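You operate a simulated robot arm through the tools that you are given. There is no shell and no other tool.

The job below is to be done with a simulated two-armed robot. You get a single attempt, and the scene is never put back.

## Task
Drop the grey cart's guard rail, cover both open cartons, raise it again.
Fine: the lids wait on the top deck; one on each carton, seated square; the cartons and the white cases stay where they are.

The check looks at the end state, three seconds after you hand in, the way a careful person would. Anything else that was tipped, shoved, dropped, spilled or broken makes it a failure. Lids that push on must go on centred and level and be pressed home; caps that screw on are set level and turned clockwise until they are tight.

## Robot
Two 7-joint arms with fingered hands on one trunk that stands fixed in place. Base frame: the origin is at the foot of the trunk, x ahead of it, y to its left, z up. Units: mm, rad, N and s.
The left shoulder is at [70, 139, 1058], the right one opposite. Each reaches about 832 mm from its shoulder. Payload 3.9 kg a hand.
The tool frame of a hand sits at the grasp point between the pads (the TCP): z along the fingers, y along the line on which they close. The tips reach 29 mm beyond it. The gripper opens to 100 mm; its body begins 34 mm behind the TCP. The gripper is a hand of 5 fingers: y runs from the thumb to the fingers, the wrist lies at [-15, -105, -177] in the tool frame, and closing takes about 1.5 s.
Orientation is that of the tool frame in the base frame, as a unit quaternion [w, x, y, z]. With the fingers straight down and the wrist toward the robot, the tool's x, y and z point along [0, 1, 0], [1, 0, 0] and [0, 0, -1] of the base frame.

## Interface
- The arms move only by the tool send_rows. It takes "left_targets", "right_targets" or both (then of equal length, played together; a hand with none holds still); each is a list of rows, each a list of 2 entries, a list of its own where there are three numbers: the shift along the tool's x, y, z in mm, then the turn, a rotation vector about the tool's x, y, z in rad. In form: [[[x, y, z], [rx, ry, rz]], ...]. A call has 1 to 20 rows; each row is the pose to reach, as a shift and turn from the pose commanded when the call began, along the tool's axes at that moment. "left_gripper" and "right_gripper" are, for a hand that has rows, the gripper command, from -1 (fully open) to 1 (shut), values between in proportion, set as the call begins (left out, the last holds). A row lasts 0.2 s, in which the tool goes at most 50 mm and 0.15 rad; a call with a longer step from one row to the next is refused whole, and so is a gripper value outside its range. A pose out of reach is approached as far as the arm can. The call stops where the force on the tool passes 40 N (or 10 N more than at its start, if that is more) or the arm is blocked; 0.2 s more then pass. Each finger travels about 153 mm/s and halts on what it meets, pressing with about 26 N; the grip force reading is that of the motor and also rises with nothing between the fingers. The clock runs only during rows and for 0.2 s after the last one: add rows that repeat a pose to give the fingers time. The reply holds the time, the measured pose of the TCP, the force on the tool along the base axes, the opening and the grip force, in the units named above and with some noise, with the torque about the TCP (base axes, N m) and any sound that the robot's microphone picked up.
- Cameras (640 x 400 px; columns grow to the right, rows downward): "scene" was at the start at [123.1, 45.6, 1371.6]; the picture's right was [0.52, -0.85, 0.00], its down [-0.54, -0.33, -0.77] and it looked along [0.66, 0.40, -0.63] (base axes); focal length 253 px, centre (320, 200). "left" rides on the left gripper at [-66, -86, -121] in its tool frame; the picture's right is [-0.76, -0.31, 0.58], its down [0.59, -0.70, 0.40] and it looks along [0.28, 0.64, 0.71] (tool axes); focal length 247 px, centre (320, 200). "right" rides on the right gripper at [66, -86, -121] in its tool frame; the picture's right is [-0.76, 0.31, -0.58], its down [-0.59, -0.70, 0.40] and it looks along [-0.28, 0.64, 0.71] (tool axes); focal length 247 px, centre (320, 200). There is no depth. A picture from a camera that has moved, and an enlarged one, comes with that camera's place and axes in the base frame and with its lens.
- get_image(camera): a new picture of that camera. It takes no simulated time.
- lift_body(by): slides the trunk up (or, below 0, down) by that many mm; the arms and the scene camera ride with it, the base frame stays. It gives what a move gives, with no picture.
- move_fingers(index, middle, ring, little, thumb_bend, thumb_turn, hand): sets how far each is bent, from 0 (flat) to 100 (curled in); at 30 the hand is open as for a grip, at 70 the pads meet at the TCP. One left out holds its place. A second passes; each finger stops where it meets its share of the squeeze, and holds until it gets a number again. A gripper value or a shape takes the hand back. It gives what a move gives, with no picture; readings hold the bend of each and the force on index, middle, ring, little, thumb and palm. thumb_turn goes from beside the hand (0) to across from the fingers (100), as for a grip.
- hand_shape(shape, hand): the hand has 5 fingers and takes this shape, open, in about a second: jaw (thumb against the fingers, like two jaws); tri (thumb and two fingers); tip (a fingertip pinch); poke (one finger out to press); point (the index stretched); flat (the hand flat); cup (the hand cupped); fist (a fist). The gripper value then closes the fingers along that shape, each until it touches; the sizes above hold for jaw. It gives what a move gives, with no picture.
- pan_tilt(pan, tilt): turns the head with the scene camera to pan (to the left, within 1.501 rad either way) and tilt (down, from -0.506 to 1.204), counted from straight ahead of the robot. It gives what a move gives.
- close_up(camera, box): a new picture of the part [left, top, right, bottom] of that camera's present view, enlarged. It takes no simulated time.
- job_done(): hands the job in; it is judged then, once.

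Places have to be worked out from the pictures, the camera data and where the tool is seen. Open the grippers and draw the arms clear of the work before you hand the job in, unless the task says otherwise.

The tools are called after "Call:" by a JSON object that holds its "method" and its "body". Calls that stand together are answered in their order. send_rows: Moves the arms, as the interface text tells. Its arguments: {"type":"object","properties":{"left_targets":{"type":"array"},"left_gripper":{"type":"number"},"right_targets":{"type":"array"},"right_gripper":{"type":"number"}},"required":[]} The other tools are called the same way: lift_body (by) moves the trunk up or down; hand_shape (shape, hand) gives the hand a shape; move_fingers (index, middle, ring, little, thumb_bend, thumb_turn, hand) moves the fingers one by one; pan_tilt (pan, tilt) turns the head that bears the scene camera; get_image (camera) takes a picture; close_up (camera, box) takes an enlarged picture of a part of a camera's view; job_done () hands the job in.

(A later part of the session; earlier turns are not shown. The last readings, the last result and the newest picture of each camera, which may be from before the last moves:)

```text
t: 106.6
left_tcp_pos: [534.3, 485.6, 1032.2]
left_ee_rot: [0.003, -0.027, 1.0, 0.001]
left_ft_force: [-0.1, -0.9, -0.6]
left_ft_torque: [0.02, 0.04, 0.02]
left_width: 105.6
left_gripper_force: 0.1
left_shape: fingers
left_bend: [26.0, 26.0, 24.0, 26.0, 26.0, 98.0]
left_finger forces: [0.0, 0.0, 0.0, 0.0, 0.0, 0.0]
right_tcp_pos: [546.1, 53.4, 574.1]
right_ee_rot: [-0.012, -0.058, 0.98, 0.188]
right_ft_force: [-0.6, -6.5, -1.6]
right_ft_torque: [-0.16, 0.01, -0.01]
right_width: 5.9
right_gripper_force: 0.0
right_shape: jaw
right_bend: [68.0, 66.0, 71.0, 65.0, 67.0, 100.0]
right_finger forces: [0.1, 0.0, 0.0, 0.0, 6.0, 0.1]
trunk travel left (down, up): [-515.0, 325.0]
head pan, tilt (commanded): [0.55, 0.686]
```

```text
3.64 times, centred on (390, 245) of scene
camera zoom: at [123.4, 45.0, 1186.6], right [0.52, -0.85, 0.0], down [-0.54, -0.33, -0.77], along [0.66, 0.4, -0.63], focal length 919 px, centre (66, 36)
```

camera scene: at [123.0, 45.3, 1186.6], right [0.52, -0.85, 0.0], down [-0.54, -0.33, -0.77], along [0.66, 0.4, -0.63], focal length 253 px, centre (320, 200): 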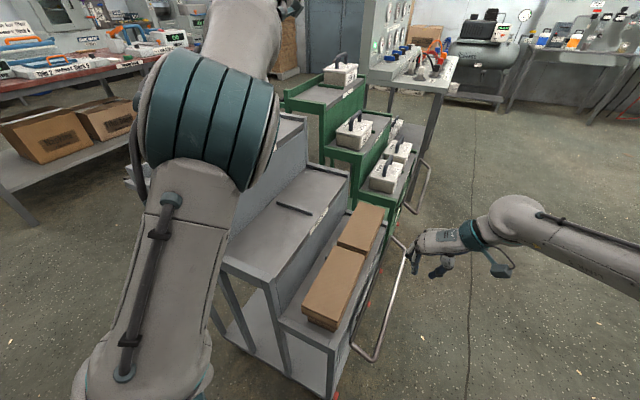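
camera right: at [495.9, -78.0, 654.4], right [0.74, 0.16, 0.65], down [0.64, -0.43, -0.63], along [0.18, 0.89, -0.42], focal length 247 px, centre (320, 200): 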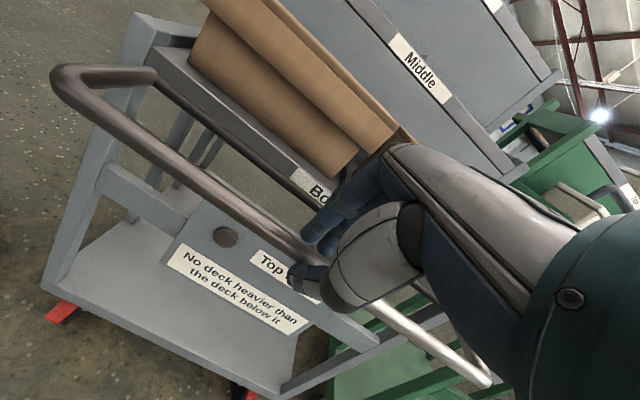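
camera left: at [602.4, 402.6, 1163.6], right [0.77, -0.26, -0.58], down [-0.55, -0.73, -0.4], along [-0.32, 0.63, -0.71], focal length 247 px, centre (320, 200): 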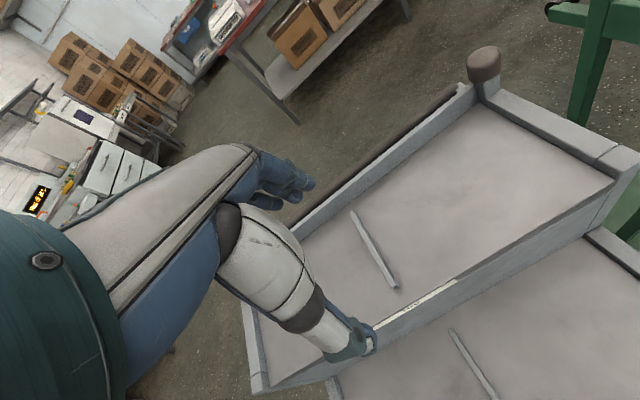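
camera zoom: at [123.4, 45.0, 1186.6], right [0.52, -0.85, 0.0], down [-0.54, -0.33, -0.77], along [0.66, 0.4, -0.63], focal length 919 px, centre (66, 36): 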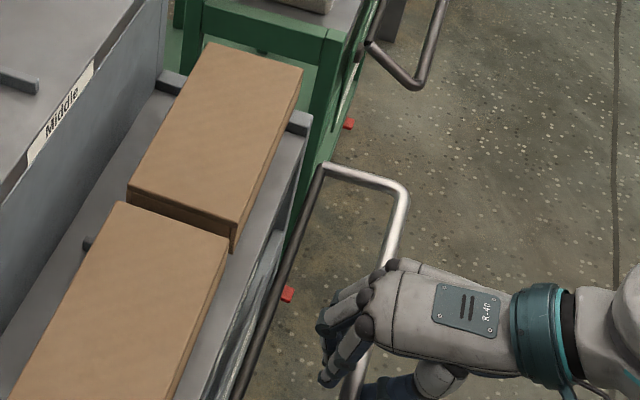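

The rail rises smoothly with the thumb carrying a light 6 N. I continue up to about 30° from upright, with a 3 mm outward trim.

Call:
{"method": "send_rows", "body": {"right_targets": [[[0, 2, -5], [0, 0, 0]], [[0, 4.5, -9], [0, 0, 0]], [[0, 11, -15], [0, 0, 0]], [[0, 19, -20.5], [0, 0, 0]], [[0, 27.7, -25], [0, 0, 0]], [[0, 37, -28.4], [0, 0, 0]], [[0, 46.6, -30.3], [0, 0, 0]], [[0, 46.6, -30.3], [0, 0, 0]]]}}

Call:
{"method": "get_image", "body": {"camera": "right"}}

Call:
{"method": "close_up", "body": {"camera": "scene", "box": [310, 190, 450, 310]}}

```text
t: 108.4
left_tcp_pos: [534.5, 487.0, 1031.8]
left_ee_rot: [0.003, -0.028, 1.0, 0.0]
left_ft_force: [0.5, -0.2, -0.2]
left_ft_torque: [0.01, 0.0, 0.0]
left_width: 105.6
left_gripper_force: 0.1
left_shape: fingers
left_bend: [26.0, 26.0, 24.0, 26.0, 26.0, 98.0]
left_finger forces: [0.1, 0.0, 0.1, 0.0, 0.0, 0.0]
right_tcp_pos: [544.5, 86.4, 618.9]
right_ee_rot: [-0.011, -0.058, 0.98, 0.189]
right_ft_force: [0.2, -0.9, 0.0]
right_ft_torque: [-0.04, 0.02, 0.02]
right_width: 5.6
right_gripper_force: 0.2
right_shape: jaw
right_bend: [68.0, 66.0, 71.0, 65.0, 66.0, 100.0]
right_finger forces: [0.1, 0.0, 0.0, 0.0, 1.2, 0.0]
trunk travel left (down, up): [-515.0, 325.0]
head pan, tilt (commanded): [0.55, 0.686]
```

```text
taken
camera right: at [493.1, -44.2, 700.5], right [0.74, 0.16, 0.65], down [0.64, -0.43, -0.63], along [0.18, 0.89, -0.42], focal length 247 px, centre (320, 200)
```

right: 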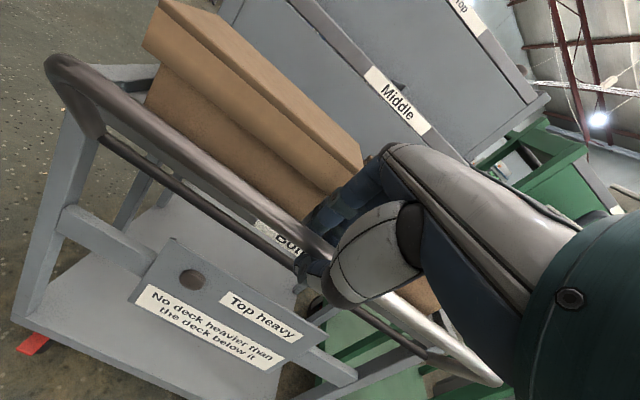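

```text
3.33 times, centred on (380, 250) of scene
camera zoom: at [123.3, 45.4, 1186.6], right [0.52, -0.85, 0.0], down [-0.54, -0.33, -0.77], along [0.66, 0.4, -0.63], focal length 843 px, centre (120, 33)
```

zoom: 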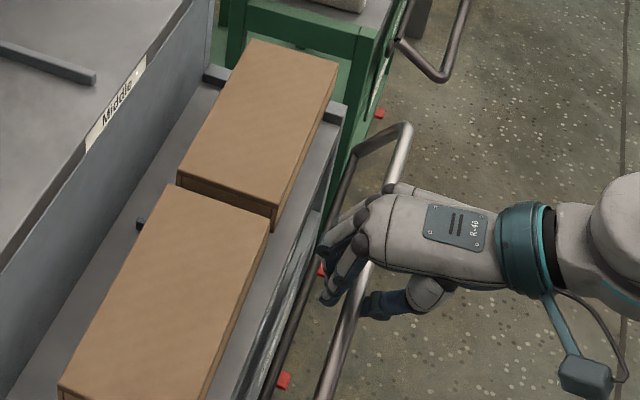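

The rail is about 30° from upright. Knuckles would come very close to the lids, so I tilt the hand another 20° about the bar before pushing in, lifting the knuckles clear.

Call:
{"method": "send_rows", "body": {"right_targets": [[[0, 0, 0], [-0.09, 0, 0]], [[0, 0, 0], [-0.18, 0, 0]], [[0, 0, 0], [-0.27, 0, 0]], [[0, 0, 0], [-0.35, 0, 0]], [[0, 0, 0], [-0.35, 0, 0]]]}}

Call:
{"method": "get_image", "body": {"camera": "right"}}

Call:
{"method": "close_up", "body": {"camera": "scene", "box": [310, 190, 450, 310]}}

```text
t: 109.6
left_tcp_pos: [532.6, 487.0, 1032.4]
left_ee_rot: [0.002, -0.028, 1.0, 0.0]
left_ft_force: [-0.2, -0.5, -1.1]
left_ft_torque: [0.0, 0.01, 0.02]
left_width: 105.7
left_gripper_force: 0.1
left_shape: fingers
left_bend: [26.0, 26.0, 24.0, 26.0, 26.0, 98.0]
left_finger forces: [0.1, 0.0, 0.1, 0.0, 0.0, 0.0]
right_tcp_pos: [542.5, 85.7, 620.2]
right_ee_rot: [-0.022, -0.055, 0.932, 0.357]
right_ft_force: [0.6, -0.5, -1.2]
right_ft_torque: [-0.03, -0.02, -0.02]
right_width: 5.3
right_gripper_force: 0.2
right_shape: jaw
right_bend: [68.0, 66.0, 71.0, 65.0, 66.0, 100.0]
right_finger forces: [0.0, 0.1, 0.0, 0.0, 1.4, 0.0]
trunk travel left (down, up): [-515.0, 325.0]
head pan, tilt (commanded): [0.55, 0.686]
```

```text
taken
camera right: at [494.7, -65.1, 652.6], right [0.77, -0.07, 0.63], down [0.61, -0.19, -0.77], along [0.17, 0.98, -0.1], focal length 247 px, centre (320, 200)
```

right: 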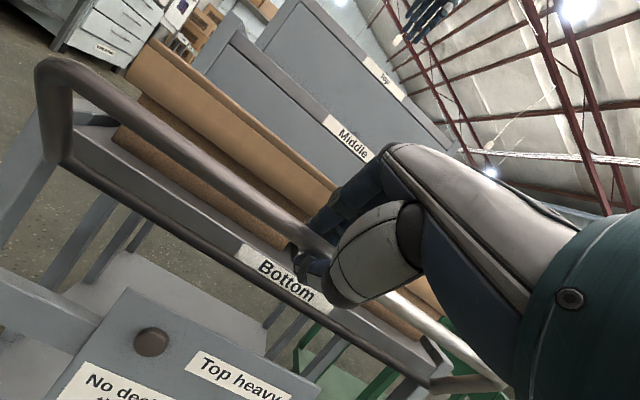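

```text
3.33 times, centred on (380, 250) of scene
camera zoom: at [123.2, 45.6, 1186.5], right [0.52, -0.85, 0.0], down [-0.54, -0.33, -0.77], along [0.66, 0.4, -0.63], focal length 843 px, centre (120, 33)
```

zoom: 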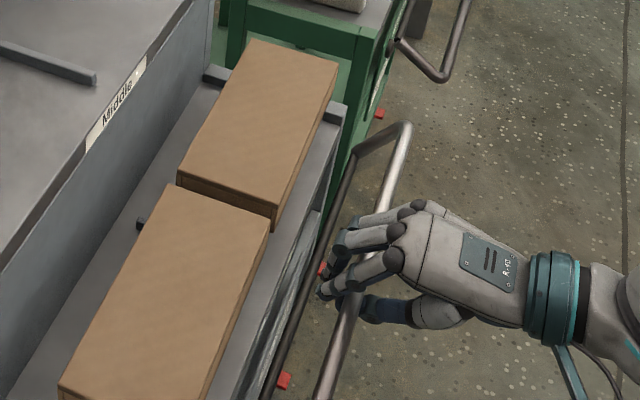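

The knuckles are now well above lid level. I push the bar the rest of the way toward upright in small steps, watching forces.

Call:
{"method": "send_rows", "body": {"right_targets": [[[0, 4.7, 1.3], [0, 0, 0]], [[0, 9.4, 2.7], [0, 0, 0]], [[0, 13.9, 4.6], [0, 0, 0]], [[0, 18.4, 6.6], [0, 0, 0]], [[0, 22.6, 9], [0, 0, 0]], [[0, 26.9, 11.5], [0, 0, 0]], [[0, 26.9, 11.5], [0, 0, 0]]]}}

Call:
{"method": "get_image", "body": {"camera": "right"}}

Call:
{"method": "close_up", "body": {"camera": "scene", "box": [310, 190, 430, 300]}}

```text
t: 111.2
left_tcp_pos: [533.2, 487.8, 1032.7]
left_ee_rot: [0.001, -0.028, 1.0, 0.001]
left_ft_force: [0.9, -0.4, -0.1]
left_ft_torque: [0.03, -0.03, -0.01]
left_width: 105.9
left_gripper_force: 0.1
left_shape: fingers
left_bend: [26.0, 26.0, 24.0, 26.0, 26.0, 98.0]
left_finger forces: [0.1, 0.0, 0.1, 0.1, 0.0, 0.0]
right_tcp_pos: [539.2, 114.2, 629.0]
right_ee_rot: [-0.022, -0.056, 0.932, 0.358]
right_ft_force: [-0.4, 3.3, 0.4]
right_ft_torque: [-0.01, -0.01, 0.01]
right_width: 6.1
right_gripper_force: 0.1
right_shape: jaw
right_bend: [66.0, 66.0, 71.0, 65.0, 65.0, 100.0]
right_finger forces: [2.0, 0.0, 0.4, 0.7, 0.0, 0.0]
trunk travel left (down, up): [-515.0, 325.0]
head pan, tilt (commanded): [0.55, 0.686]
```

```text
taken
camera right: at [491.0, -36.3, 662.5], right [0.77, -0.06, 0.63], down [0.61, -0.19, -0.77], along [0.17, 0.98, -0.1], focal length 247 px, centre (320, 200)
```

right: 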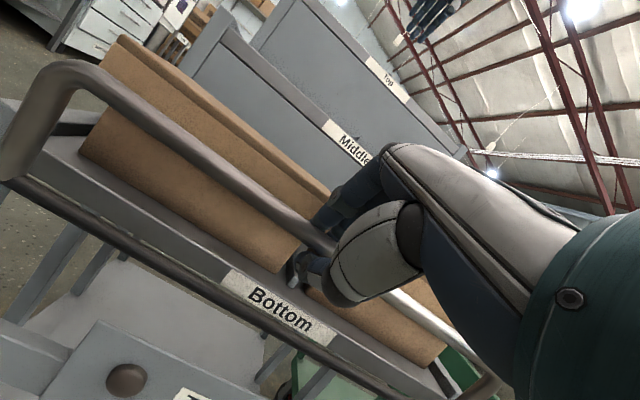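

```text
3.64 times, centred on (370, 245) of scene
camera zoom: at [123.0, 46.0, 1186.6], right [0.52, -0.85, 0.0], down [-0.54, -0.33, -0.77], along [0.66, 0.4, -0.63], focal length 919 px, centre (138, 36)
```

zoom: 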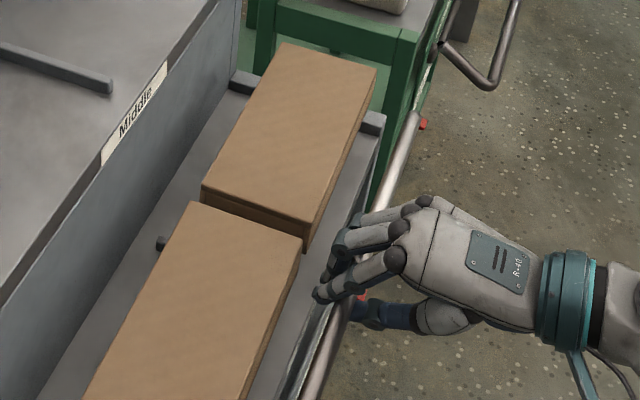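

The bar is almost upright and now leans on the finger side (it wants to fall inward to its stop). I follow it in by the last 10 mm.

Call:
{"method": "send_rows", "body": {"right_targets": [[[0, 2.6, 2.1], [0, 0, 0]], [[0, 5.2, 4.2], [0, 0, 0]], [[0, 7.8, 6.3], [0, 0, 0]], [[0, 7.8, 6.3], [0, 0, 0]]]}}

Call:
{"method": "get_image", "body": {"camera": "right"}}

Call:
{"method": "close_up", "body": {"camera": "scene", "box": [310, 190, 430, 300]}}

```text
t: 112.2
left_tcp_pos: [533.3, 486.8, 1032.8]
left_ee_rot: [0.002, -0.027, 1.0, 0.0]
left_ft_force: [0.3, -0.5, 0.2]
left_ft_torque: [0.01, 0.01, -0.01]
left_width: 105.5
left_gripper_force: 0.2
left_shape: fingers
left_bend: [26.0, 26.0, 24.0, 26.0, 26.0, 98.0]
left_finger forces: [0.1, 0.0, 0.0, 0.0, 0.1, 0.1]
right_tcp_pos: [539.4, 123.7, 629.7]
right_ee_rot: [-0.022, -0.055, 0.933, 0.356]
right_ft_force: [-0.2, -0.4, 0.1]
right_ft_torque: [0.02, 0.0, -0.02]
right_width: 5.0
right_gripper_force: 0.0
right_shape: jaw
right_bend: [68.0, 66.0, 71.0, 65.0, 65.0, 100.0]
right_finger forces: [0.0, 0.1, 0.1, 0.1, 0.1, 0.0]
trunk travel left (down, up): [-515.0, 325.0]
head pan, tilt (commanded): [0.55, 0.686]
```

```text
taken
camera right: at [490.0, -27.6, 662.8], right [0.77, -0.07, 0.63], down [0.61, -0.19, -0.77], along [0.17, 0.98, -0.1], focal length 247 px, centre (320, 200)
```

right: 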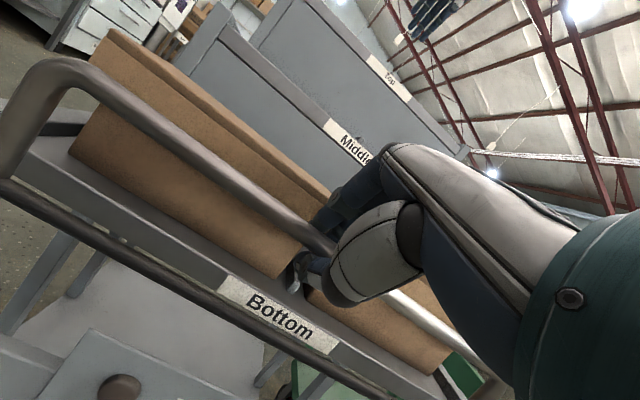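

```text
3.64 times, centred on (370, 245) of scene
camera zoom: at [123.1, 45.6, 1186.6], right [0.52, -0.85, 0.0], down [-0.54, -0.33, -0.77], along [0.66, 0.4, -0.63], focal length 919 px, centre (138, 36)
```

zoom: 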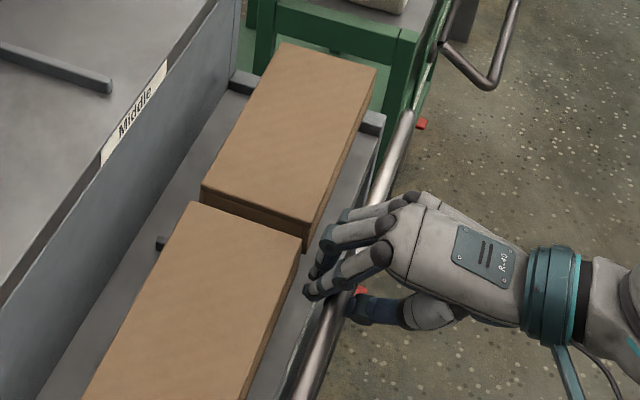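

No load now: the rail stands by itself around upright. I press gently a few millimetres further inward to confirm it is against its upright stop.

Call:
{"method": "send_rows", "body": {"right_targets": [[[0, 1.5, 1.3], [0, 0, 0]], [[0, 3, 2.7], [0, 0, 0]], [[0, 4.5, 4], [0, 0, 0]], [[0, 4.5, 4], [0, 0, 0]]]}}

Call:
{"method": "close_up", "body": {"camera": "right", "box": [0, 40, 340, 260]}}

Call:
{"method": "close_up", "body": {"camera": "right", "box": [250, 150, 400, 310]}}

```text
t: 113.2
left_tcp_pos: [535.0, 487.1, 1031.9]
left_ee_rot: [0.002, -0.028, 1.0, -0.001]
left_ft_force: [-0.4, -0.8, 0.3]
left_ft_torque: [-0.01, 0.0, 0.0]
left_width: 105.4
left_gripper_force: 0.1
left_shape: fingers
left_bend: [26.0, 26.0, 24.0, 26.0, 26.0, 98.0]
left_finger forces: [0.0, 0.0, 0.1, 0.0, 0.1, 0.0]
right_tcp_pos: [538.2, 130.4, 629.4]
right_ee_rot: [-0.022, -0.055, 0.933, 0.356]
right_ft_force: [0.4, -0.7, -0.3]
right_ft_torque: [-0.04, -0.01, -0.04]
right_width: 5.2
right_gripper_force: 0.1
right_shape: jaw
right_bend: [68.0, 66.0, 71.0, 65.0, 65.0, 100.0]
right_finger forces: [0.0, 0.0, 0.0, 0.0, 1.2, 0.1]
trunk travel left (down, up): [-515.0, 325.0]
head pan, tilt (commanded): [0.55, 0.686]
```

```text
1.82 times, centred on (170, 150) of right
camera zoom: at [488.9, -21.5, 663.0], right [0.77, -0.07, 0.63], down [0.61, -0.19, -0.77], along [0.17, 0.98, -0.1], focal length 449 px, centre (593, 291)
```

zoom: 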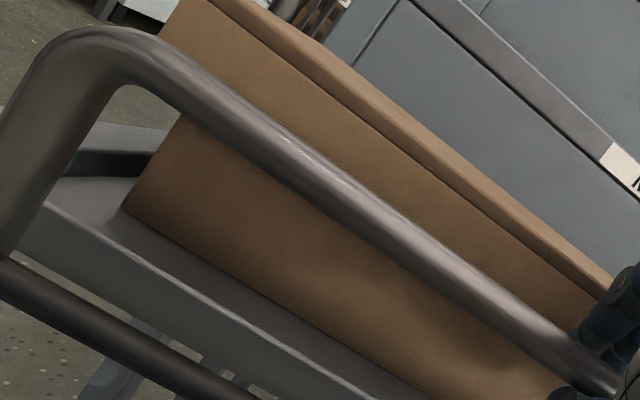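

```text
2.50 times, centred on (325, 230) of right
camera zoom: at [488.9, -21.5, 663.0], right [0.77, -0.07, 0.63], down [0.61, -0.19, -0.77], along [0.17, 0.98, -0.1], focal length 617 px, centre (308, 125)
```

zoom: 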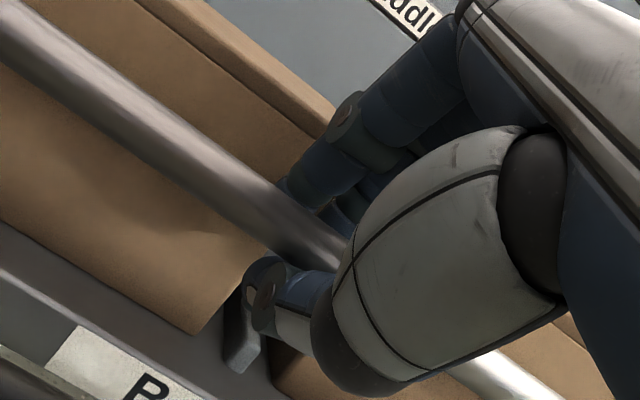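

Thumb contact is only 1.2 N. I add 2 mm to see whether the bar resists (stop) or still moves.

Call:
{"method": "send_rows", "body": {"right_targets": [[[0, 0.8, 0.7], [0, 0, 0]], [[0, 1.5, 1.3], [0, 0, 0]], [[0, 1.5, 1.3], [0, 0, 0]]]}}

Call:
{"method": "close_up", "body": {"camera": "right", "box": [250, 150, 400, 310]}}

Call:
{"method": "close_up", "body": {"camera": "scene", "box": [310, 190, 430, 300]}}

```text
t: 114.0
left_tcp_pos: [534.0, 487.9, 1032.2]
left_ee_rot: [0.002, -0.027, 1.0, -0.001]
left_ft_force: [0.3, 0.0, 0.6]
left_ft_torque: [0.0, 0.0, -0.01]
left_width: 105.7
left_gripper_force: 0.1
left_shape: fingers
left_bend: [26.0, 26.0, 24.0, 26.0, 26.0, 98.0]
left_finger forces: [0.0, 0.1, 0.0, 0.0, 0.0, 0.1]
right_tcp_pos: [537.7, 131.8, 629.3]
right_ee_rot: [-0.021, -0.054, 0.932, 0.358]
right_ft_force: [0.5, -1.2, -1.4]
right_ft_torque: [-0.01, 0.01, -0.02]
right_width: 5.3
right_gripper_force: 0.1
right_shape: jaw
right_bend: [68.0, 66.0, 71.0, 65.0, 65.0, 100.0]
right_finger forces: [0.0, 0.1, 0.0, 0.0, 1.6, 0.0]
trunk travel left (down, up): [-515.0, 325.0]
head pan, tilt (commanded): [0.55, 0.686]
```

```text
2.50 times, centred on (325, 230) of right
camera zoom: at [488.7, -19.9, 663.0], right [0.77, -0.07, 0.63], down [0.61, -0.19, -0.77], along [0.17, 0.98, -0.1], focal length 617 px, centre (308, 125)
```

zoom: 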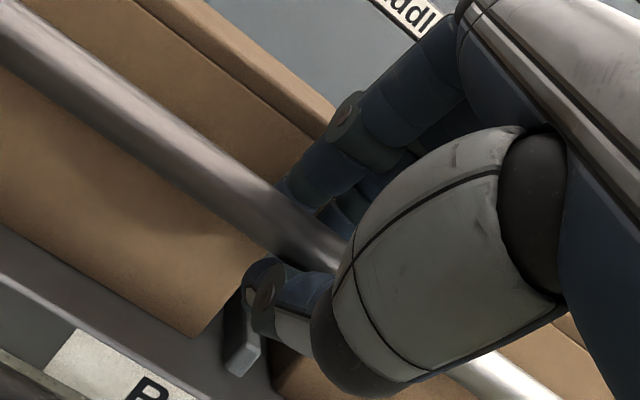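

```text
3.64 times, centred on (370, 245) of scene
camera zoom: at [123.2, 45.5, 1186.6], right [0.52, -0.85, 0.0], down [-0.54, -0.33, -0.77], along [0.66, 0.4, -0.63], focal length 919 px, centre (138, 36)
```

zoom: 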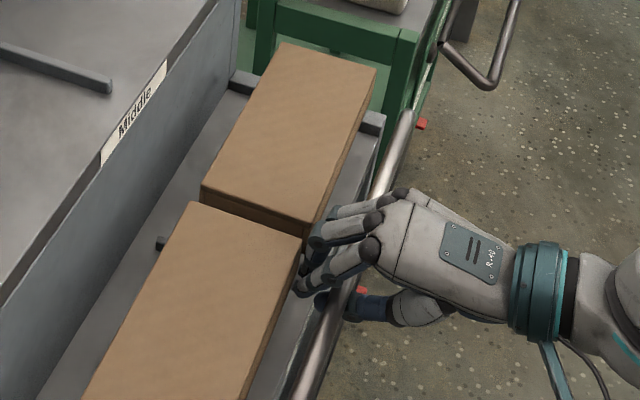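

The bar does not move further, so it's at its upright stop. I ease the hand back 6 mm so the fingertips stay off the lids, then open thumb and fingers just enough to free the bar.

Call:
{"method": "send_rows", "body": {"right_targets": [[[0, -2.2, -2], [0, 0, 0]], [[0, -4.5, -4], [0, 0, 0]], [[0, -4.5, -4], [0, 0, 0]]]}}

Call:
{"method": "move_fingers", "body": {"hand": "right", "thumb_bend": 25}}

Call:
{"method": "get_image", "body": {"camera": "right"}}

Call:
{"method": "close_up", "body": {"camera": "scene", "box": [310, 190, 430, 300]}}

```text
t: 114.8
left_tcp_pos: [534.8, 486.1, 1032.4]
left_ee_rot: [0.002, -0.028, 1.0, 0.001]
left_ft_force: [0.9, -0.2, 0.1]
left_ft_torque: [0.01, 0.04, -0.01]
left_width: 105.7
left_gripper_force: 0.1
left_shape: fingers
left_bend: [26.0, 26.0, 24.0, 26.0, 26.0, 98.0]
left_finger forces: [0.0, 0.0, 0.0, 0.0, 0.0, 0.0]
right_tcp_pos: [537.2, 126.1, 630.0]
right_ee_rot: [-0.022, -0.055, 0.933, 0.356]
right_ft_force: [0.0, 0.1, -0.2]
right_ft_torque: [0.05, 0.03, -0.03]
right_width: 5.2
right_gripper_force: 0.2
right_shape: jaw
right_bend: [68.0, 66.0, 71.0, 65.0, 65.0, 100.0]
right_finger forces: [0.1, 0.1, 0.1, 0.1, 0.2, 0.1]
trunk travel left (down, up): [-515.0, 325.0]
head pan, tilt (commanded): [0.55, 0.686]
```

```text
t: 115.8
left_tcp_pos: [533.6, 487.4, 1032.7]
left_ee_rot: [0.002, -0.028, 1.0, 0.001]
left_ft_force: [1.3, 0.2, -0.3]
left_ft_torque: [-0.02, 0.02, -0.01]
left_width: 106.0
left_gripper_force: 0.1
left_shape: fingers
left_bend: [26.0, 26.0, 24.0, 26.0, 26.0, 98.0]
left_finger forces: [0.0, 0.0, 0.0, 0.0, 0.0, 0.1]
right_tcp_pos: [538.8, 126.2, 628.9]
right_ee_rot: [-0.022, -0.055, 0.933, 0.356]
right_ft_force: [0.6, 0.2, 0.4]
right_ft_torque: [0.02, 0.01, 0.01]
right_width: 54.3
right_gripper_force: 0.0
right_shape: fingers
right_bend: [68.0, 66.0, 71.0, 65.0, 25.0, 100.0]
right_finger forces: [0.1, 0.0, 0.0, 0.0, 0.0, 0.0]
trunk travel left (down, up): [-515.0, 325.0]
head pan, tilt (commanded): [0.55, 0.686]
```

```text
taken
camera right: at [489.6, -25.5, 662.7], right [0.77, -0.07, 0.63], down [0.61, -0.19, -0.77], along [0.17, 0.98, -0.1], focal length 247 px, centre (320, 200)
```

right: 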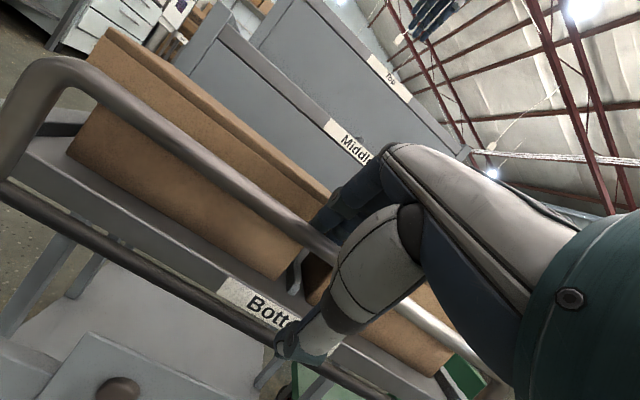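

```text
3.64 times, centred on (370, 245) of scene
camera zoom: at [123.1, 45.6, 1186.6], right [0.52, -0.85, 0.0], down [-0.54, -0.33, -0.77], along [0.66, 0.4, -0.63], focal length 919 px, centre (138, 36)
```

zoom: 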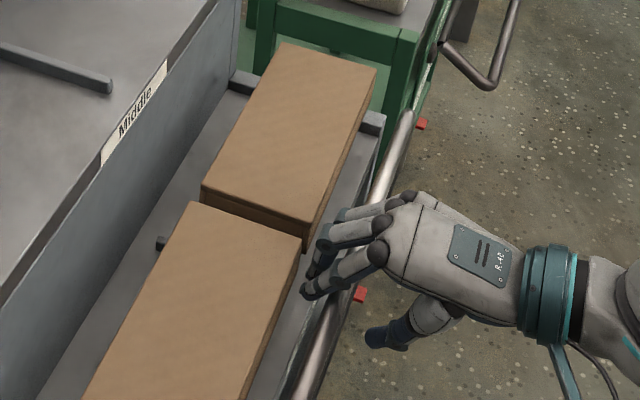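

The rail stays up unsupported with the thumb open. Now I open the fingers a little, with the hand shifted another 3 mm outward.

Call:
{"method": "send_rows", "body": {"right_targets": [[[0, -2.2, -2], [0, 0, 0]], [[0, -2.2, -2], [0, 0, 0]]]}}

Call:
{"method": "move_fingers", "body": {"hand": "right", "index": 57, "middle": 57, "ring": 57, "little": 57}}

Call:
{"method": "close_up", "body": {"camera": "right", "box": [250, 130, 400, 290]}}

Call:
{"method": "close_up", "body": {"camera": "scene", "box": [330, 210, 410, 290]}}

```text
t: 116.4
left_tcp_pos: [533.3, 487.3, 1031.7]
left_ee_rot: [0.002, -0.028, 1.0, 0.0]
left_ft_force: [-0.1, -0.5, -0.1]
left_ft_torque: [-0.02, 0.02, 0.01]
left_width: 105.7
left_gripper_force: 0.0
left_shape: fingers
left_bend: [26.0, 26.0, 24.0, 26.0, 26.0, 98.0]
left_finger forces: [0.0, 0.0, 0.0, 0.0, 0.1, 0.1]
right_tcp_pos: [539.7, 122.5, 629.0]
right_ee_rot: [-0.023, -0.056, 0.932, 0.356]
right_ft_force: [0.2, 1.0, -0.5]
right_ft_torque: [-0.03, 0.0, 0.01]
right_width: 54.8
right_gripper_force: 0.3
right_shape: fingers
right_bend: [68.0, 66.0, 71.0, 65.0, 25.0, 100.0]
right_finger forces: [0.3, 0.0, 0.1, 0.0, 0.0, 0.0]
trunk travel left (down, up): [-515.0, 325.0]
head pan, tilt (commanded): [0.55, 0.686]
```

```text
t: 117.4
left_tcp_pos: [533.2, 486.1, 1032.7]
left_ee_rot: [0.002, -0.029, 1.0, 0.0]
left_ft_force: [0.7, 0.2, -0.1]
left_ft_torque: [0.01, 0.0, 0.0]
left_width: 105.6
left_gripper_force: 0.1
left_shape: fingers
left_bend: [26.0, 26.0, 24.0, 26.0, 26.0, 98.0]
left_finger forces: [0.0, 0.0, 0.0, 0.0, 0.0, 0.0]
right_tcp_pos: [537.9, 123.0, 630.0]
right_ee_rot: [-0.022, -0.055, 0.932, 0.357]
right_ft_force: [-0.6, -0.9, 0.6]
right_ft_torque: [-0.01, 0.03, 0.0]
right_width: 68.8
right_gripper_force: 0.3
right_shape: fingers
right_bend: [56.0, 56.0, 56.0, 56.0, 25.0, 100.0]
right_finger forces: [0.1, 0.1, 0.1, 0.1, 0.0, 0.1]
trunk travel left (down, up): [-515.0, 325.0]
head pan, tilt (commanded): [0.55, 0.686]
```

```text
2.50 times, centred on (325, 210) of right
camera zoom: at [489.7, -28.6, 662.9], right [0.77, -0.07, 0.63], down [0.61, -0.19, -0.77], along [0.17, 0.98, -0.1], focal length 617 px, centre (308, 175)
```

zoom: 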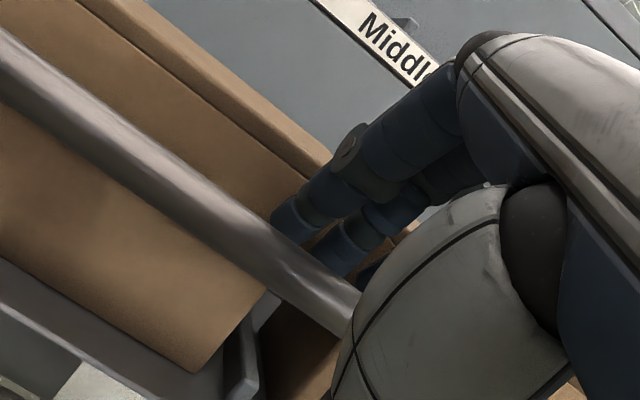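

```text
5.00 times, centred on (370, 250) of scene
camera zoom: at [123.1, 45.6, 1186.6], right [0.52, -0.85, 0.0], down [-0.54, -0.33, -0.77], along [0.66, 0.4, -0.63], focal length 1264 px, centre (70, -50)
```

zoom: 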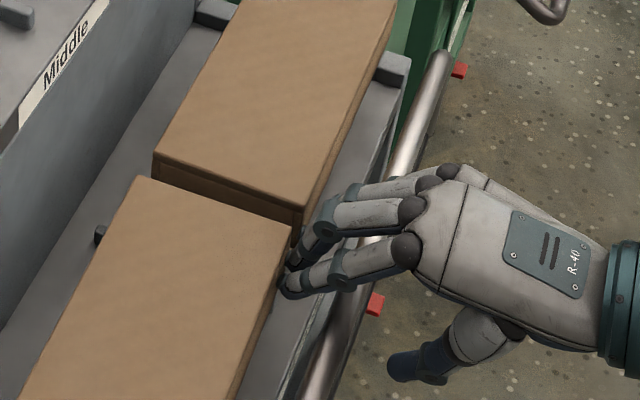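

Fingertips are clear of the bar on the inner side and just off the lids, with no contact forces. I withdraw slowly along the hand's axis, up and outward.

Call:
{"method": "send_rows", "body": {"right_targets": [[[0, 0.5, -5], [0, 0, 0]], [[0, 1, -10], [0, 0, 0]], [[0, 1.5, -16], [0, 0, 0]], [[0, 1.5, -22], [0, 0, 0]]]}}

Call:
{"method": "close_up", "body": {"camera": "right", "box": [250, 130, 400, 290]}}

Call:
{"method": "close_up", "body": {"camera": "scene", "box": [330, 210, 410, 290]}}

```text
t: 118.4
left_tcp_pos: [532.3, 487.5, 1032.7]
left_ee_rot: [0.002, -0.028, 1.0, 0.0]
left_ft_force: [0.0, 0.4, -0.2]
left_ft_torque: [0.01, 0.0, 0.0]
left_width: 105.7
left_gripper_force: 0.1
left_shape: fingers
left_bend: [26.0, 26.0, 24.0, 26.0, 26.0, 98.0]
left_finger forces: [0.1, 0.0, 0.0, 0.0, 0.0, 0.1]
right_tcp_pos: [539.9, 109.5, 646.9]
right_ee_rot: [-0.022, -0.055, 0.933, 0.356]
right_ft_force: [0.3, 0.6, -0.3]
right_ft_torque: [0.0, 0.01, -0.03]
right_width: 68.8
right_gripper_force: 0.1
right_shape: fingers
right_bend: [56.0, 56.0, 56.0, 56.0, 25.0, 100.0]
right_finger forces: [0.0, 0.0, 0.0, 0.1, 0.0, 0.0]
trunk travel left (down, up): [-515.0, 325.0]
head pan, tilt (commanded): [0.55, 0.686]
```

```text
2.50 times, centred on (325, 210) of right
camera zoom: at [491.5, -42.0, 681.1], right [0.77, -0.07, 0.63], down [0.61, -0.19, -0.77], along [0.17, 0.98, -0.1], focal length 617 px, centre (308, 175)
```

zoom: 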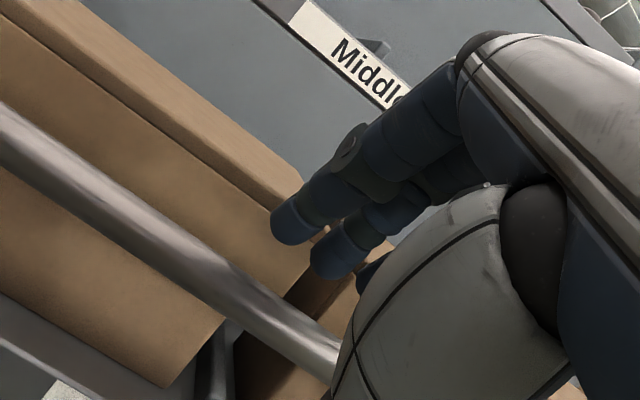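

```text
5.00 times, centred on (370, 250) of scene
camera zoom: at [123.0, 45.6, 1186.6], right [0.52, -0.85, 0.0], down [-0.54, -0.33, -0.77], along [0.66, 0.4, -0.63], focal length 1264 px, centre (70, -50)
```

zoom: 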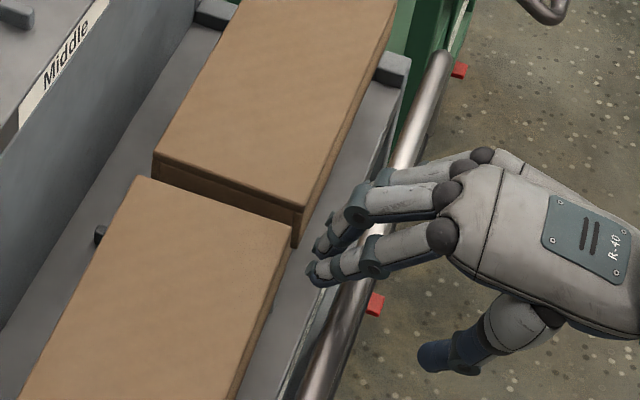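

The bar stays put and the fingertips are already above it. I continue withdrawing fully to the right.

Call:
{"method": "send_rows", "body": {"right_targets": [[[0, 3, -8], [0, 0, 0]], [[0, 6, -16], [0, 0, 0]], [[0, 8, -28], [0, 0, 0]], [[0, 8, -45], [0, 0, 0]], [[0, 5, -70], [0, 0, 0]], [[0, 0, -105], [0, 0, 0]], [[0, -10, -145], [0, 0, 0]], [[0, -20, -185], [0, 0, 0]], [[0, -20, -185], [0, 0, 0]]]}}

Call:
{"method": "get_image", "body": {"camera": "right"}}

Call:
{"method": "get_image", "body": {"camera": "scene"}}

```text
t: 120.4
left_tcp_pos: [534.9, 486.0, 1031.7]
left_ee_rot: [0.002, -0.028, 1.0, 0.0]
left_ft_force: [-0.1, 0.8, 0.6]
left_ft_torque: [-0.03, -0.03, 0.02]
left_width: 105.6
left_gripper_force: 0.1
left_shape: fingers
left_bend: [26.0, 26.0, 24.0, 26.0, 26.0, 98.0]
left_finger forces: [0.1, 0.0, 0.1, 0.0, 0.0, 0.1]
right_tcp_pos: [557.6, -27.8, 772.0]
right_ee_rot: [-0.023, -0.055, 0.932, 0.357]
right_ft_force: [0.8, 0.2, 0.2]
right_ft_torque: [-0.04, -0.02, -0.02]
right_width: 68.8
right_gripper_force: 0.0
right_shape: fingers
right_bend: [56.0, 56.0, 56.0, 56.0, 25.0, 100.0]
right_finger forces: [0.0, 0.0, 0.1, 0.1, 0.0, 0.1]
trunk travel left (down, up): [-515.0, 325.0]
head pan, tilt (commanded): [0.55, 0.686]
```

```text
taken
camera right: at [509.1, -179.3, 806.3], right [0.77, -0.07, 0.63], down [0.61, -0.19, -0.77], along [0.17, 0.98, -0.1], focal length 247 px, centre (320, 200)
```

right: 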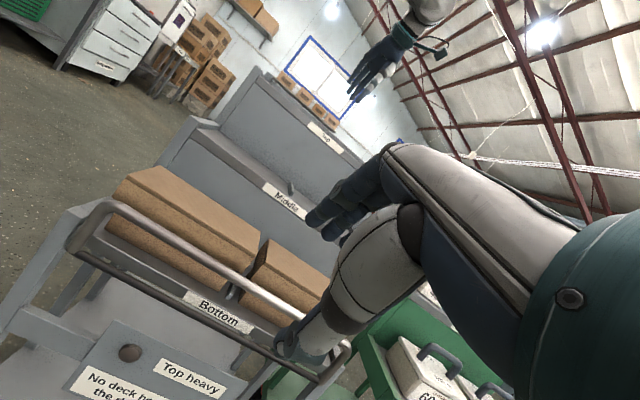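

```text
taken
camera scene: at [123.4, 45.8, 1186.5], right [0.52, -0.85, 0.0], down [-0.54, -0.33, -0.77], along [0.66, 0.4, -0.63], focal length 253 px, centre (320, 200)
```

scene: 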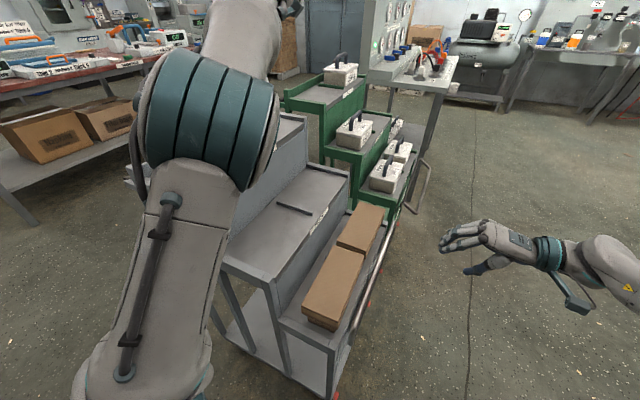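

The rail stands upright with both lids in place. I check it closely, then return the trunk to its starting height to compare with the original rail position.

Call:
{"method": "close_up", "body": {"camera": "right", "box": [50, 140, 370, 400]}}

Call:
{"method": "lift_body", "body": {"by": 185}}

Call:
{"method": "close_up", "body": {"camera": "scene", "box": [280, 230, 400, 400]}}

Call:
{"method": "get_image", "body": {"camera": "scene"}}

```text
1.54 times, centred on (210, 270) of right
camera zoom: at [509.1, -179.3, 806.3], right [0.77, -0.07, 0.63], down [0.61, -0.19, -0.77], along [0.17, 0.98, -0.1], focal length 380 px, centre (489, 92)
```

zoom: 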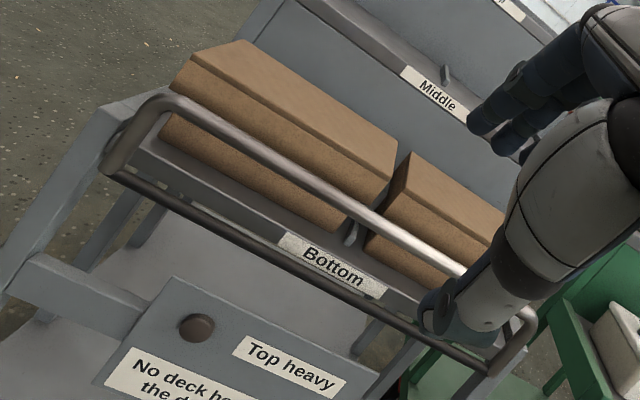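

```text
t: 122.4
left_tcp_pos: [533.9, 487.3, 1216.4]
left_ee_rot: [0.001, -0.028, 1.0, 0.0]
left_ft_force: [-0.2, 0.2, 0.4]
left_ft_torque: [0.02, 0.0, 0.04]
left_width: 106.0
left_gripper_force: 0.2
left_shape: fingers
left_bend: [26.0, 26.0, 24.0, 26.0, 26.0, 98.0]
left_finger forces: [0.0, 0.1, 0.0, 0.0, 0.0, 0.0]
right_tcp_pos: [557.6, -27.3, 957.0]
right_ee_rot: [-0.021, -0.054, 0.933, 0.356]
right_ft_force: [0.5, 0.1, -0.5]
right_ft_torque: [-0.03, -0.03, 0.01]
right_width: 68.9
right_gripper_force: 0.1
right_shape: fingers
right_bend: [56.0, 56.0, 56.0, 56.0, 25.0, 100.0]
right_finger forces: [0.0, 0.0, 0.1, 0.0, 0.1, 0.0]
trunk travel left (down, up): [-700.0, 140.0]
head pan, tilt (commanded): [0.55, 0.686]
```

```text
2.35 times, centred on (340, 315) of scene
camera zoom: at [123.3, 45.6, 1371.5], right [0.52, -0.85, 0.0], down [-0.54, -0.33, -0.77], along [0.66, 0.4, -0.63], focal length 595 px, centre (273, -71)
```

zoom: 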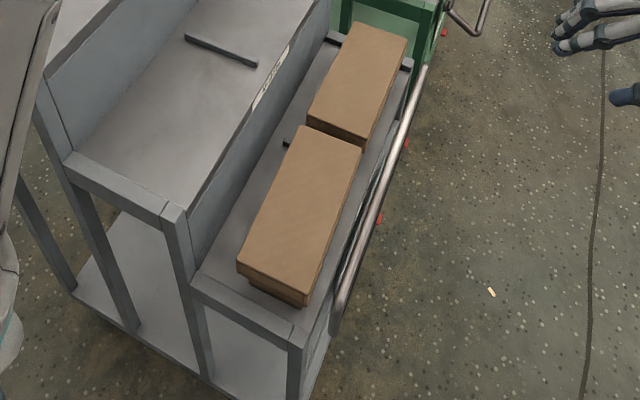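

```text
taken
camera scene: at [123.3, 45.6, 1371.5], right [0.52, -0.85, 0.0], down [-0.54, -0.33, -0.77], along [0.66, 0.4, -0.63], focal length 253 px, centre (320, 200)
```

scene: 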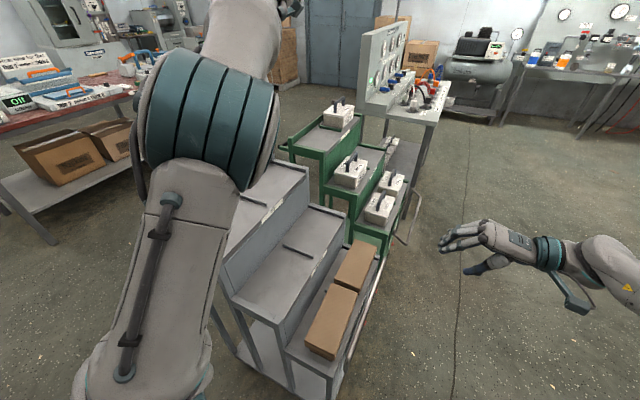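

From the identical camera pose as at the start, cart and rail line up with the original picture. I compare the same high-zoom views used at the beginning.

Call:
{"method": "close_up", "body": {"camera": "scene", "box": [310, 320, 400, 400]}}

Call:
{"method": "close_up", "body": {"camera": "scene", "box": [370, 160, 450, 260]}}

Call:
{"method": "close_up", "body": {"camera": "scene", "box": [320, 230, 390, 300]}}

```text
5.00 times, centred on (355, 360) of scene
camera zoom: at [123.3, 45.6, 1371.5], right [0.52, -0.85, 0.0], down [-0.54, -0.33, -0.77], along [0.66, 0.4, -0.63], focal length 1264 px, centre (145, -600)
```

zoom: 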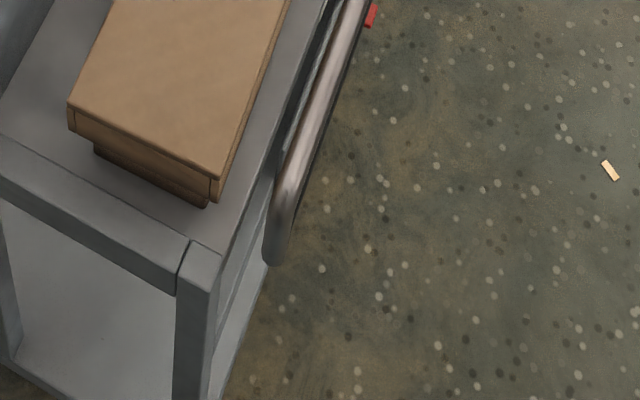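

```text
4.00 times, centred on (410, 210) of scene
camera zoom: at [123.3, 45.6, 1371.5], right [0.52, -0.85, 0.0], down [-0.54, -0.33, -0.77], along [0.66, 0.4, -0.63], focal length 1011 px, centre (-40, 160)
```

zoom: 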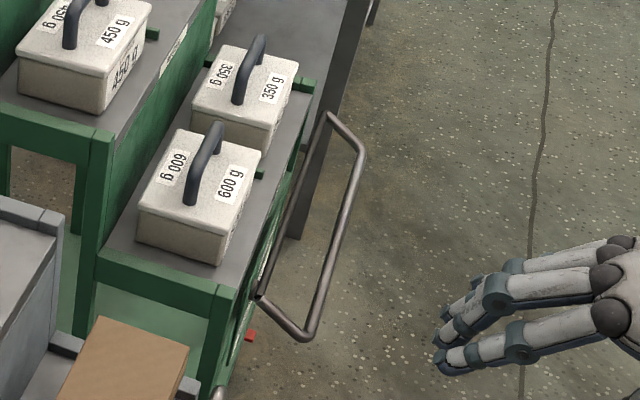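

```text
5.71 times, centred on (355, 265) of scene
camera zoom: at [123.3, 45.6, 1371.5], right [0.52, -0.85, 0.0], down [-0.54, -0.33, -0.77], along [0.66, 0.4, -0.63], focal length 1445 px, centre (120, -171)
```

zoom: 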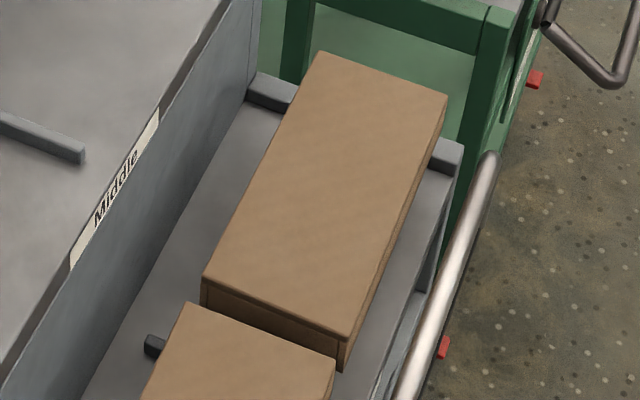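

Rail, cart, spoon carton and white cases all match the starting picture. I straighten the right hand and use its camera for a final front view of both lidded cartons.

Call:
{"method": "send_rows", "body": {"right_targets": [[[2.2, -13, 17], [0.146, 0, 0]], [[4.4, -26.1, 34], [0.292, 0, 0]], [[6.5, -39.2, 51], [0.438, 0, 0]], [[8.7, -52.2, 68], [0.584, 0, 0]], [[10.9, -65.3, 85.1], [0.73, 0, 0]], [[10.9, -65.3, 85.1], [0.73, 0, 0]]], "right_gripper": -1}}

Call:
{"method": "get_image", "body": {"camera": "right"}}

Call:
{"method": "close_up", "body": {"camera": "right", "box": [150, 60, 400, 280]}}

```text
t: 123.8
left_tcp_pos: [534.0, 485.4, 1218.2]
left_ee_rot: [0.001, -0.027, 1.0, 0.001]
left_ft_force: [-0.1, -1.1, -0.3]
left_ft_torque: [0.04, -0.01, -0.01]
left_width: 105.6
left_gripper_force: 0.1
left_shape: fingers
left_bend: [26.0, 26.0, 24.0, 26.0, 26.0, 98.0]
left_finger forces: [0.0, 0.1, 0.0, 0.0, 0.0, 0.0]
right_tcp_pos: [547.6, -23.4, 849.6]
right_ee_rot: [-0.001, -0.059, 0.998, 0.0]
right_ft_force: [-0.8, -0.1, -0.1]
right_ft_torque: [-0.01, -0.03, -0.01]
right_width: 99.7
right_gripper_force: 0.1
right_shape: jaw
right_bend: [30.0, 30.0, 30.0, 30.0, 30.0, 98.0]
right_finger forces: [0.1, 0.0, 0.0, 0.0, 0.0, 0.0]
trunk travel left (down, up): [-700.0, 140.0]
head pan, tilt (commanded): [0.55, 0.686]
```

```text
taken
camera right: at [490.7, -115.9, 971.9], right [0.72, 0.39, 0.58], down [0.67, -0.63, -0.4], along [0.2, 0.67, -0.71], focal length 247 px, centre (320, 200)
```

right: 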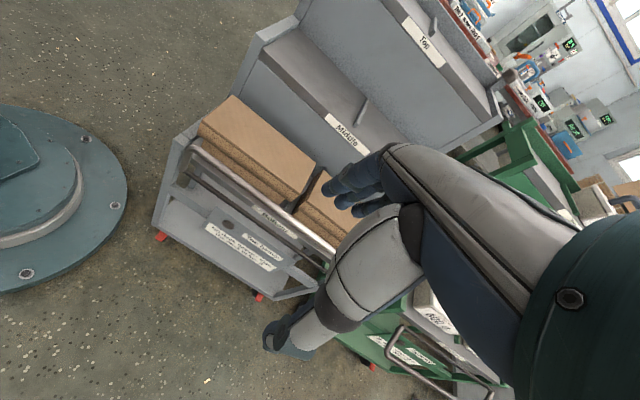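

```text
1.82 times, centred on (275, 170) of right
camera zoom: at [490.7, -115.9, 971.9], right [0.72, 0.39, 0.58], down [0.67, -0.63, -0.4], along [0.2, 0.67, -0.71], focal length 449 px, centre (402, 254)
```

zoom: 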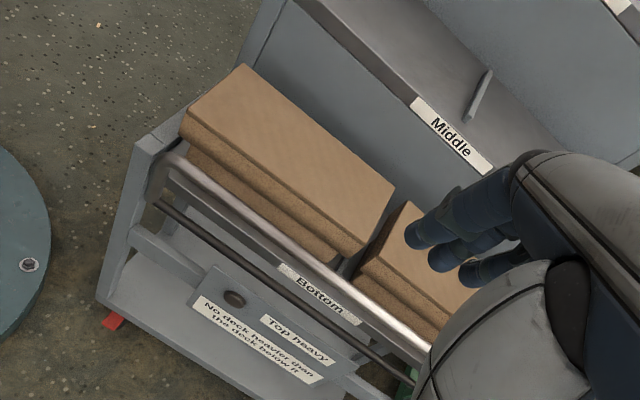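

Everything looks in order; the lamp remains off. One more zoom on lid 2's visible near/front corner to confirm it is down evenly.

Call:
{"method": "close_up", "body": {"camera": "right", "box": [280, 150, 370, 250]}}

Call:
{"method": "close_up", "body": {"camera": "scene", "box": [330, 265, 380, 310]}}

```text
4.00 times, centred on (325, 200) of right
camera zoom: at [490.7, -115.9, 971.9], right [0.72, 0.39, 0.58], down [0.67, -0.63, -0.4], along [0.2, 0.67, -0.71], focal length 988 px, centre (300, 200)
```

zoom: 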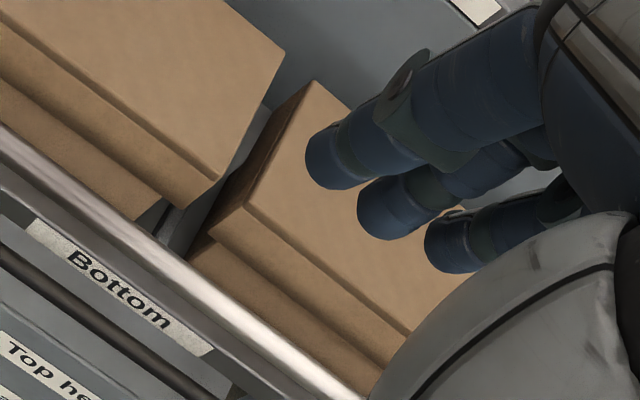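

```text
8.89 times, centred on (355, 288) of scene
camera zoom: at [123.1, 44.8, 1371.6], right [0.52, -0.85, 0.0], down [-0.54, -0.33, -0.77], along [0.66, 0.4, -0.63], focal length 2247 px, centre (9, -578)
```

zoom: 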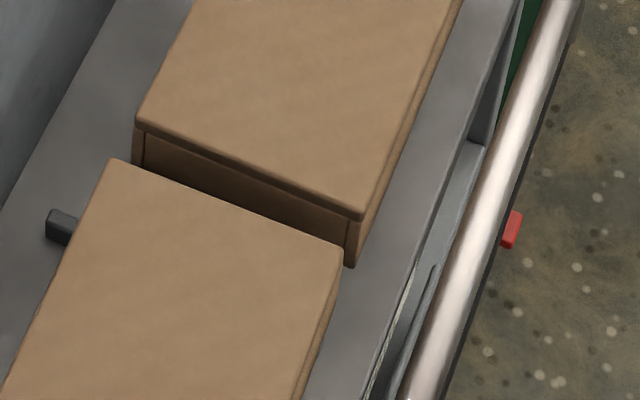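

Both lids sit flat and square with even margins. I open the left hand fully, and draw both arms further clear of the cart.

Call:
{"method": "send_rows", "body": {"left_targets": [[[0, 0, -10], [0, 0, 0]], [[0, 0, -20], [0, 0, 0]], [[0, 0, -30], [0, 0, 0]], [[0, 0, -40], [0, 0, 0]], [[0, 0, -50], [0, 0, 0]], [[0, 0, -50], [0, 0, 0]]], "right_targets": [[[0, -20, -16], [0, 0, 0.12]], [[0, -40, -32], [0, 0, 0.24]], [[0, -60, -48], [0, 0, 0.36]], [[0, -80, -64], [0, 0, 0.48]], [[0, -100, -80], [0, 0, 0.6]], [[0, -100, -80], [0, 0, 0.6]]], "left_gripper": -1, "right_gripper": -1}}

Call:
{"method": "get_image", "body": {"camera": "scene"}}

Call:
{"method": "get_image", "body": {"camera": "right"}}

Call:
{"method": "get_image", "body": {"camera": "left"}}

```text
t: 125.2
left_tcp_pos: [534.7, 487.3, 1266.9]
left_ee_rot: [0.003, -0.027, 1.0, 0.0]
left_ft_force: [-0.2, 0.0, 0.0]
left_ft_torque: [0.01, 0.0, 0.03]
left_width: 99.8
left_gripper_force: 0.2
left_shape: jaw
left_bend: [30.0, 30.0, 30.0, 30.0, 30.0, 98.0]
left_finger forces: [0.0, 0.0, 0.1, 0.0, 0.1, 0.0]
right_tcp_pos: [558.7, -122.4, 928.5]
right_ee_rot: [-0.002, 0.24, 0.971, 0.001]
right_ft_force: [-0.4, -0.3, 0.0]
right_ft_torque: [0.02, -0.03, 0.0]
right_width: 100.0
right_gripper_force: 0.1
right_shape: jaw
right_bend: [30.0, 30.0, 30.0, 30.0, 30.0, 98.0]
right_finger forces: [0.0, 0.0, 0.0, 0.1, 0.1, 0.0]
trunk travel left (down, up): [-700.0, 140.0]
head pan, tilt (commanded): [0.55, 0.686]
```

```text
taken
camera scene: at [123.6, 45.6, 1371.5], right [0.52, -0.85, 0.0], down [-0.54, -0.33, -0.77], along [0.66, 0.4, -0.63], focal length 253 px, centre (320, 200)
```

scene: 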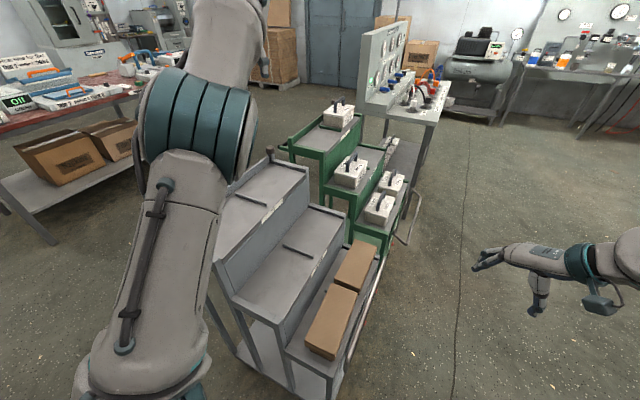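

```text
taken
camera right: at [460.0, -167.7, 1050.6], right [0.81, -0.08, 0.58], down [0.19, -0.9, -0.4], along [0.55, 0.44, -0.71], focal length 247 px, centre (320, 200)
```

right: 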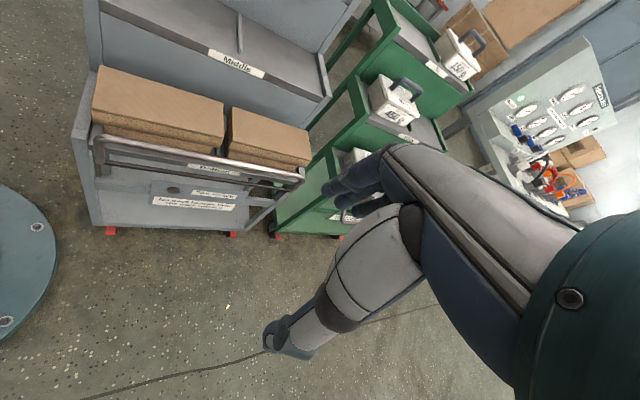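

```text
taken
camera left: at [604.0, 404.6, 1387.7], right [0.77, -0.26, -0.57], down [-0.55, -0.73, -0.4], along [-0.32, 0.63, -0.71], focal length 247 px, centre (320, 200)
```

left: 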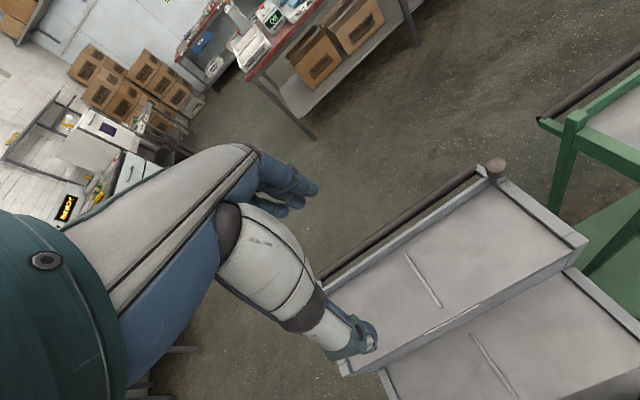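

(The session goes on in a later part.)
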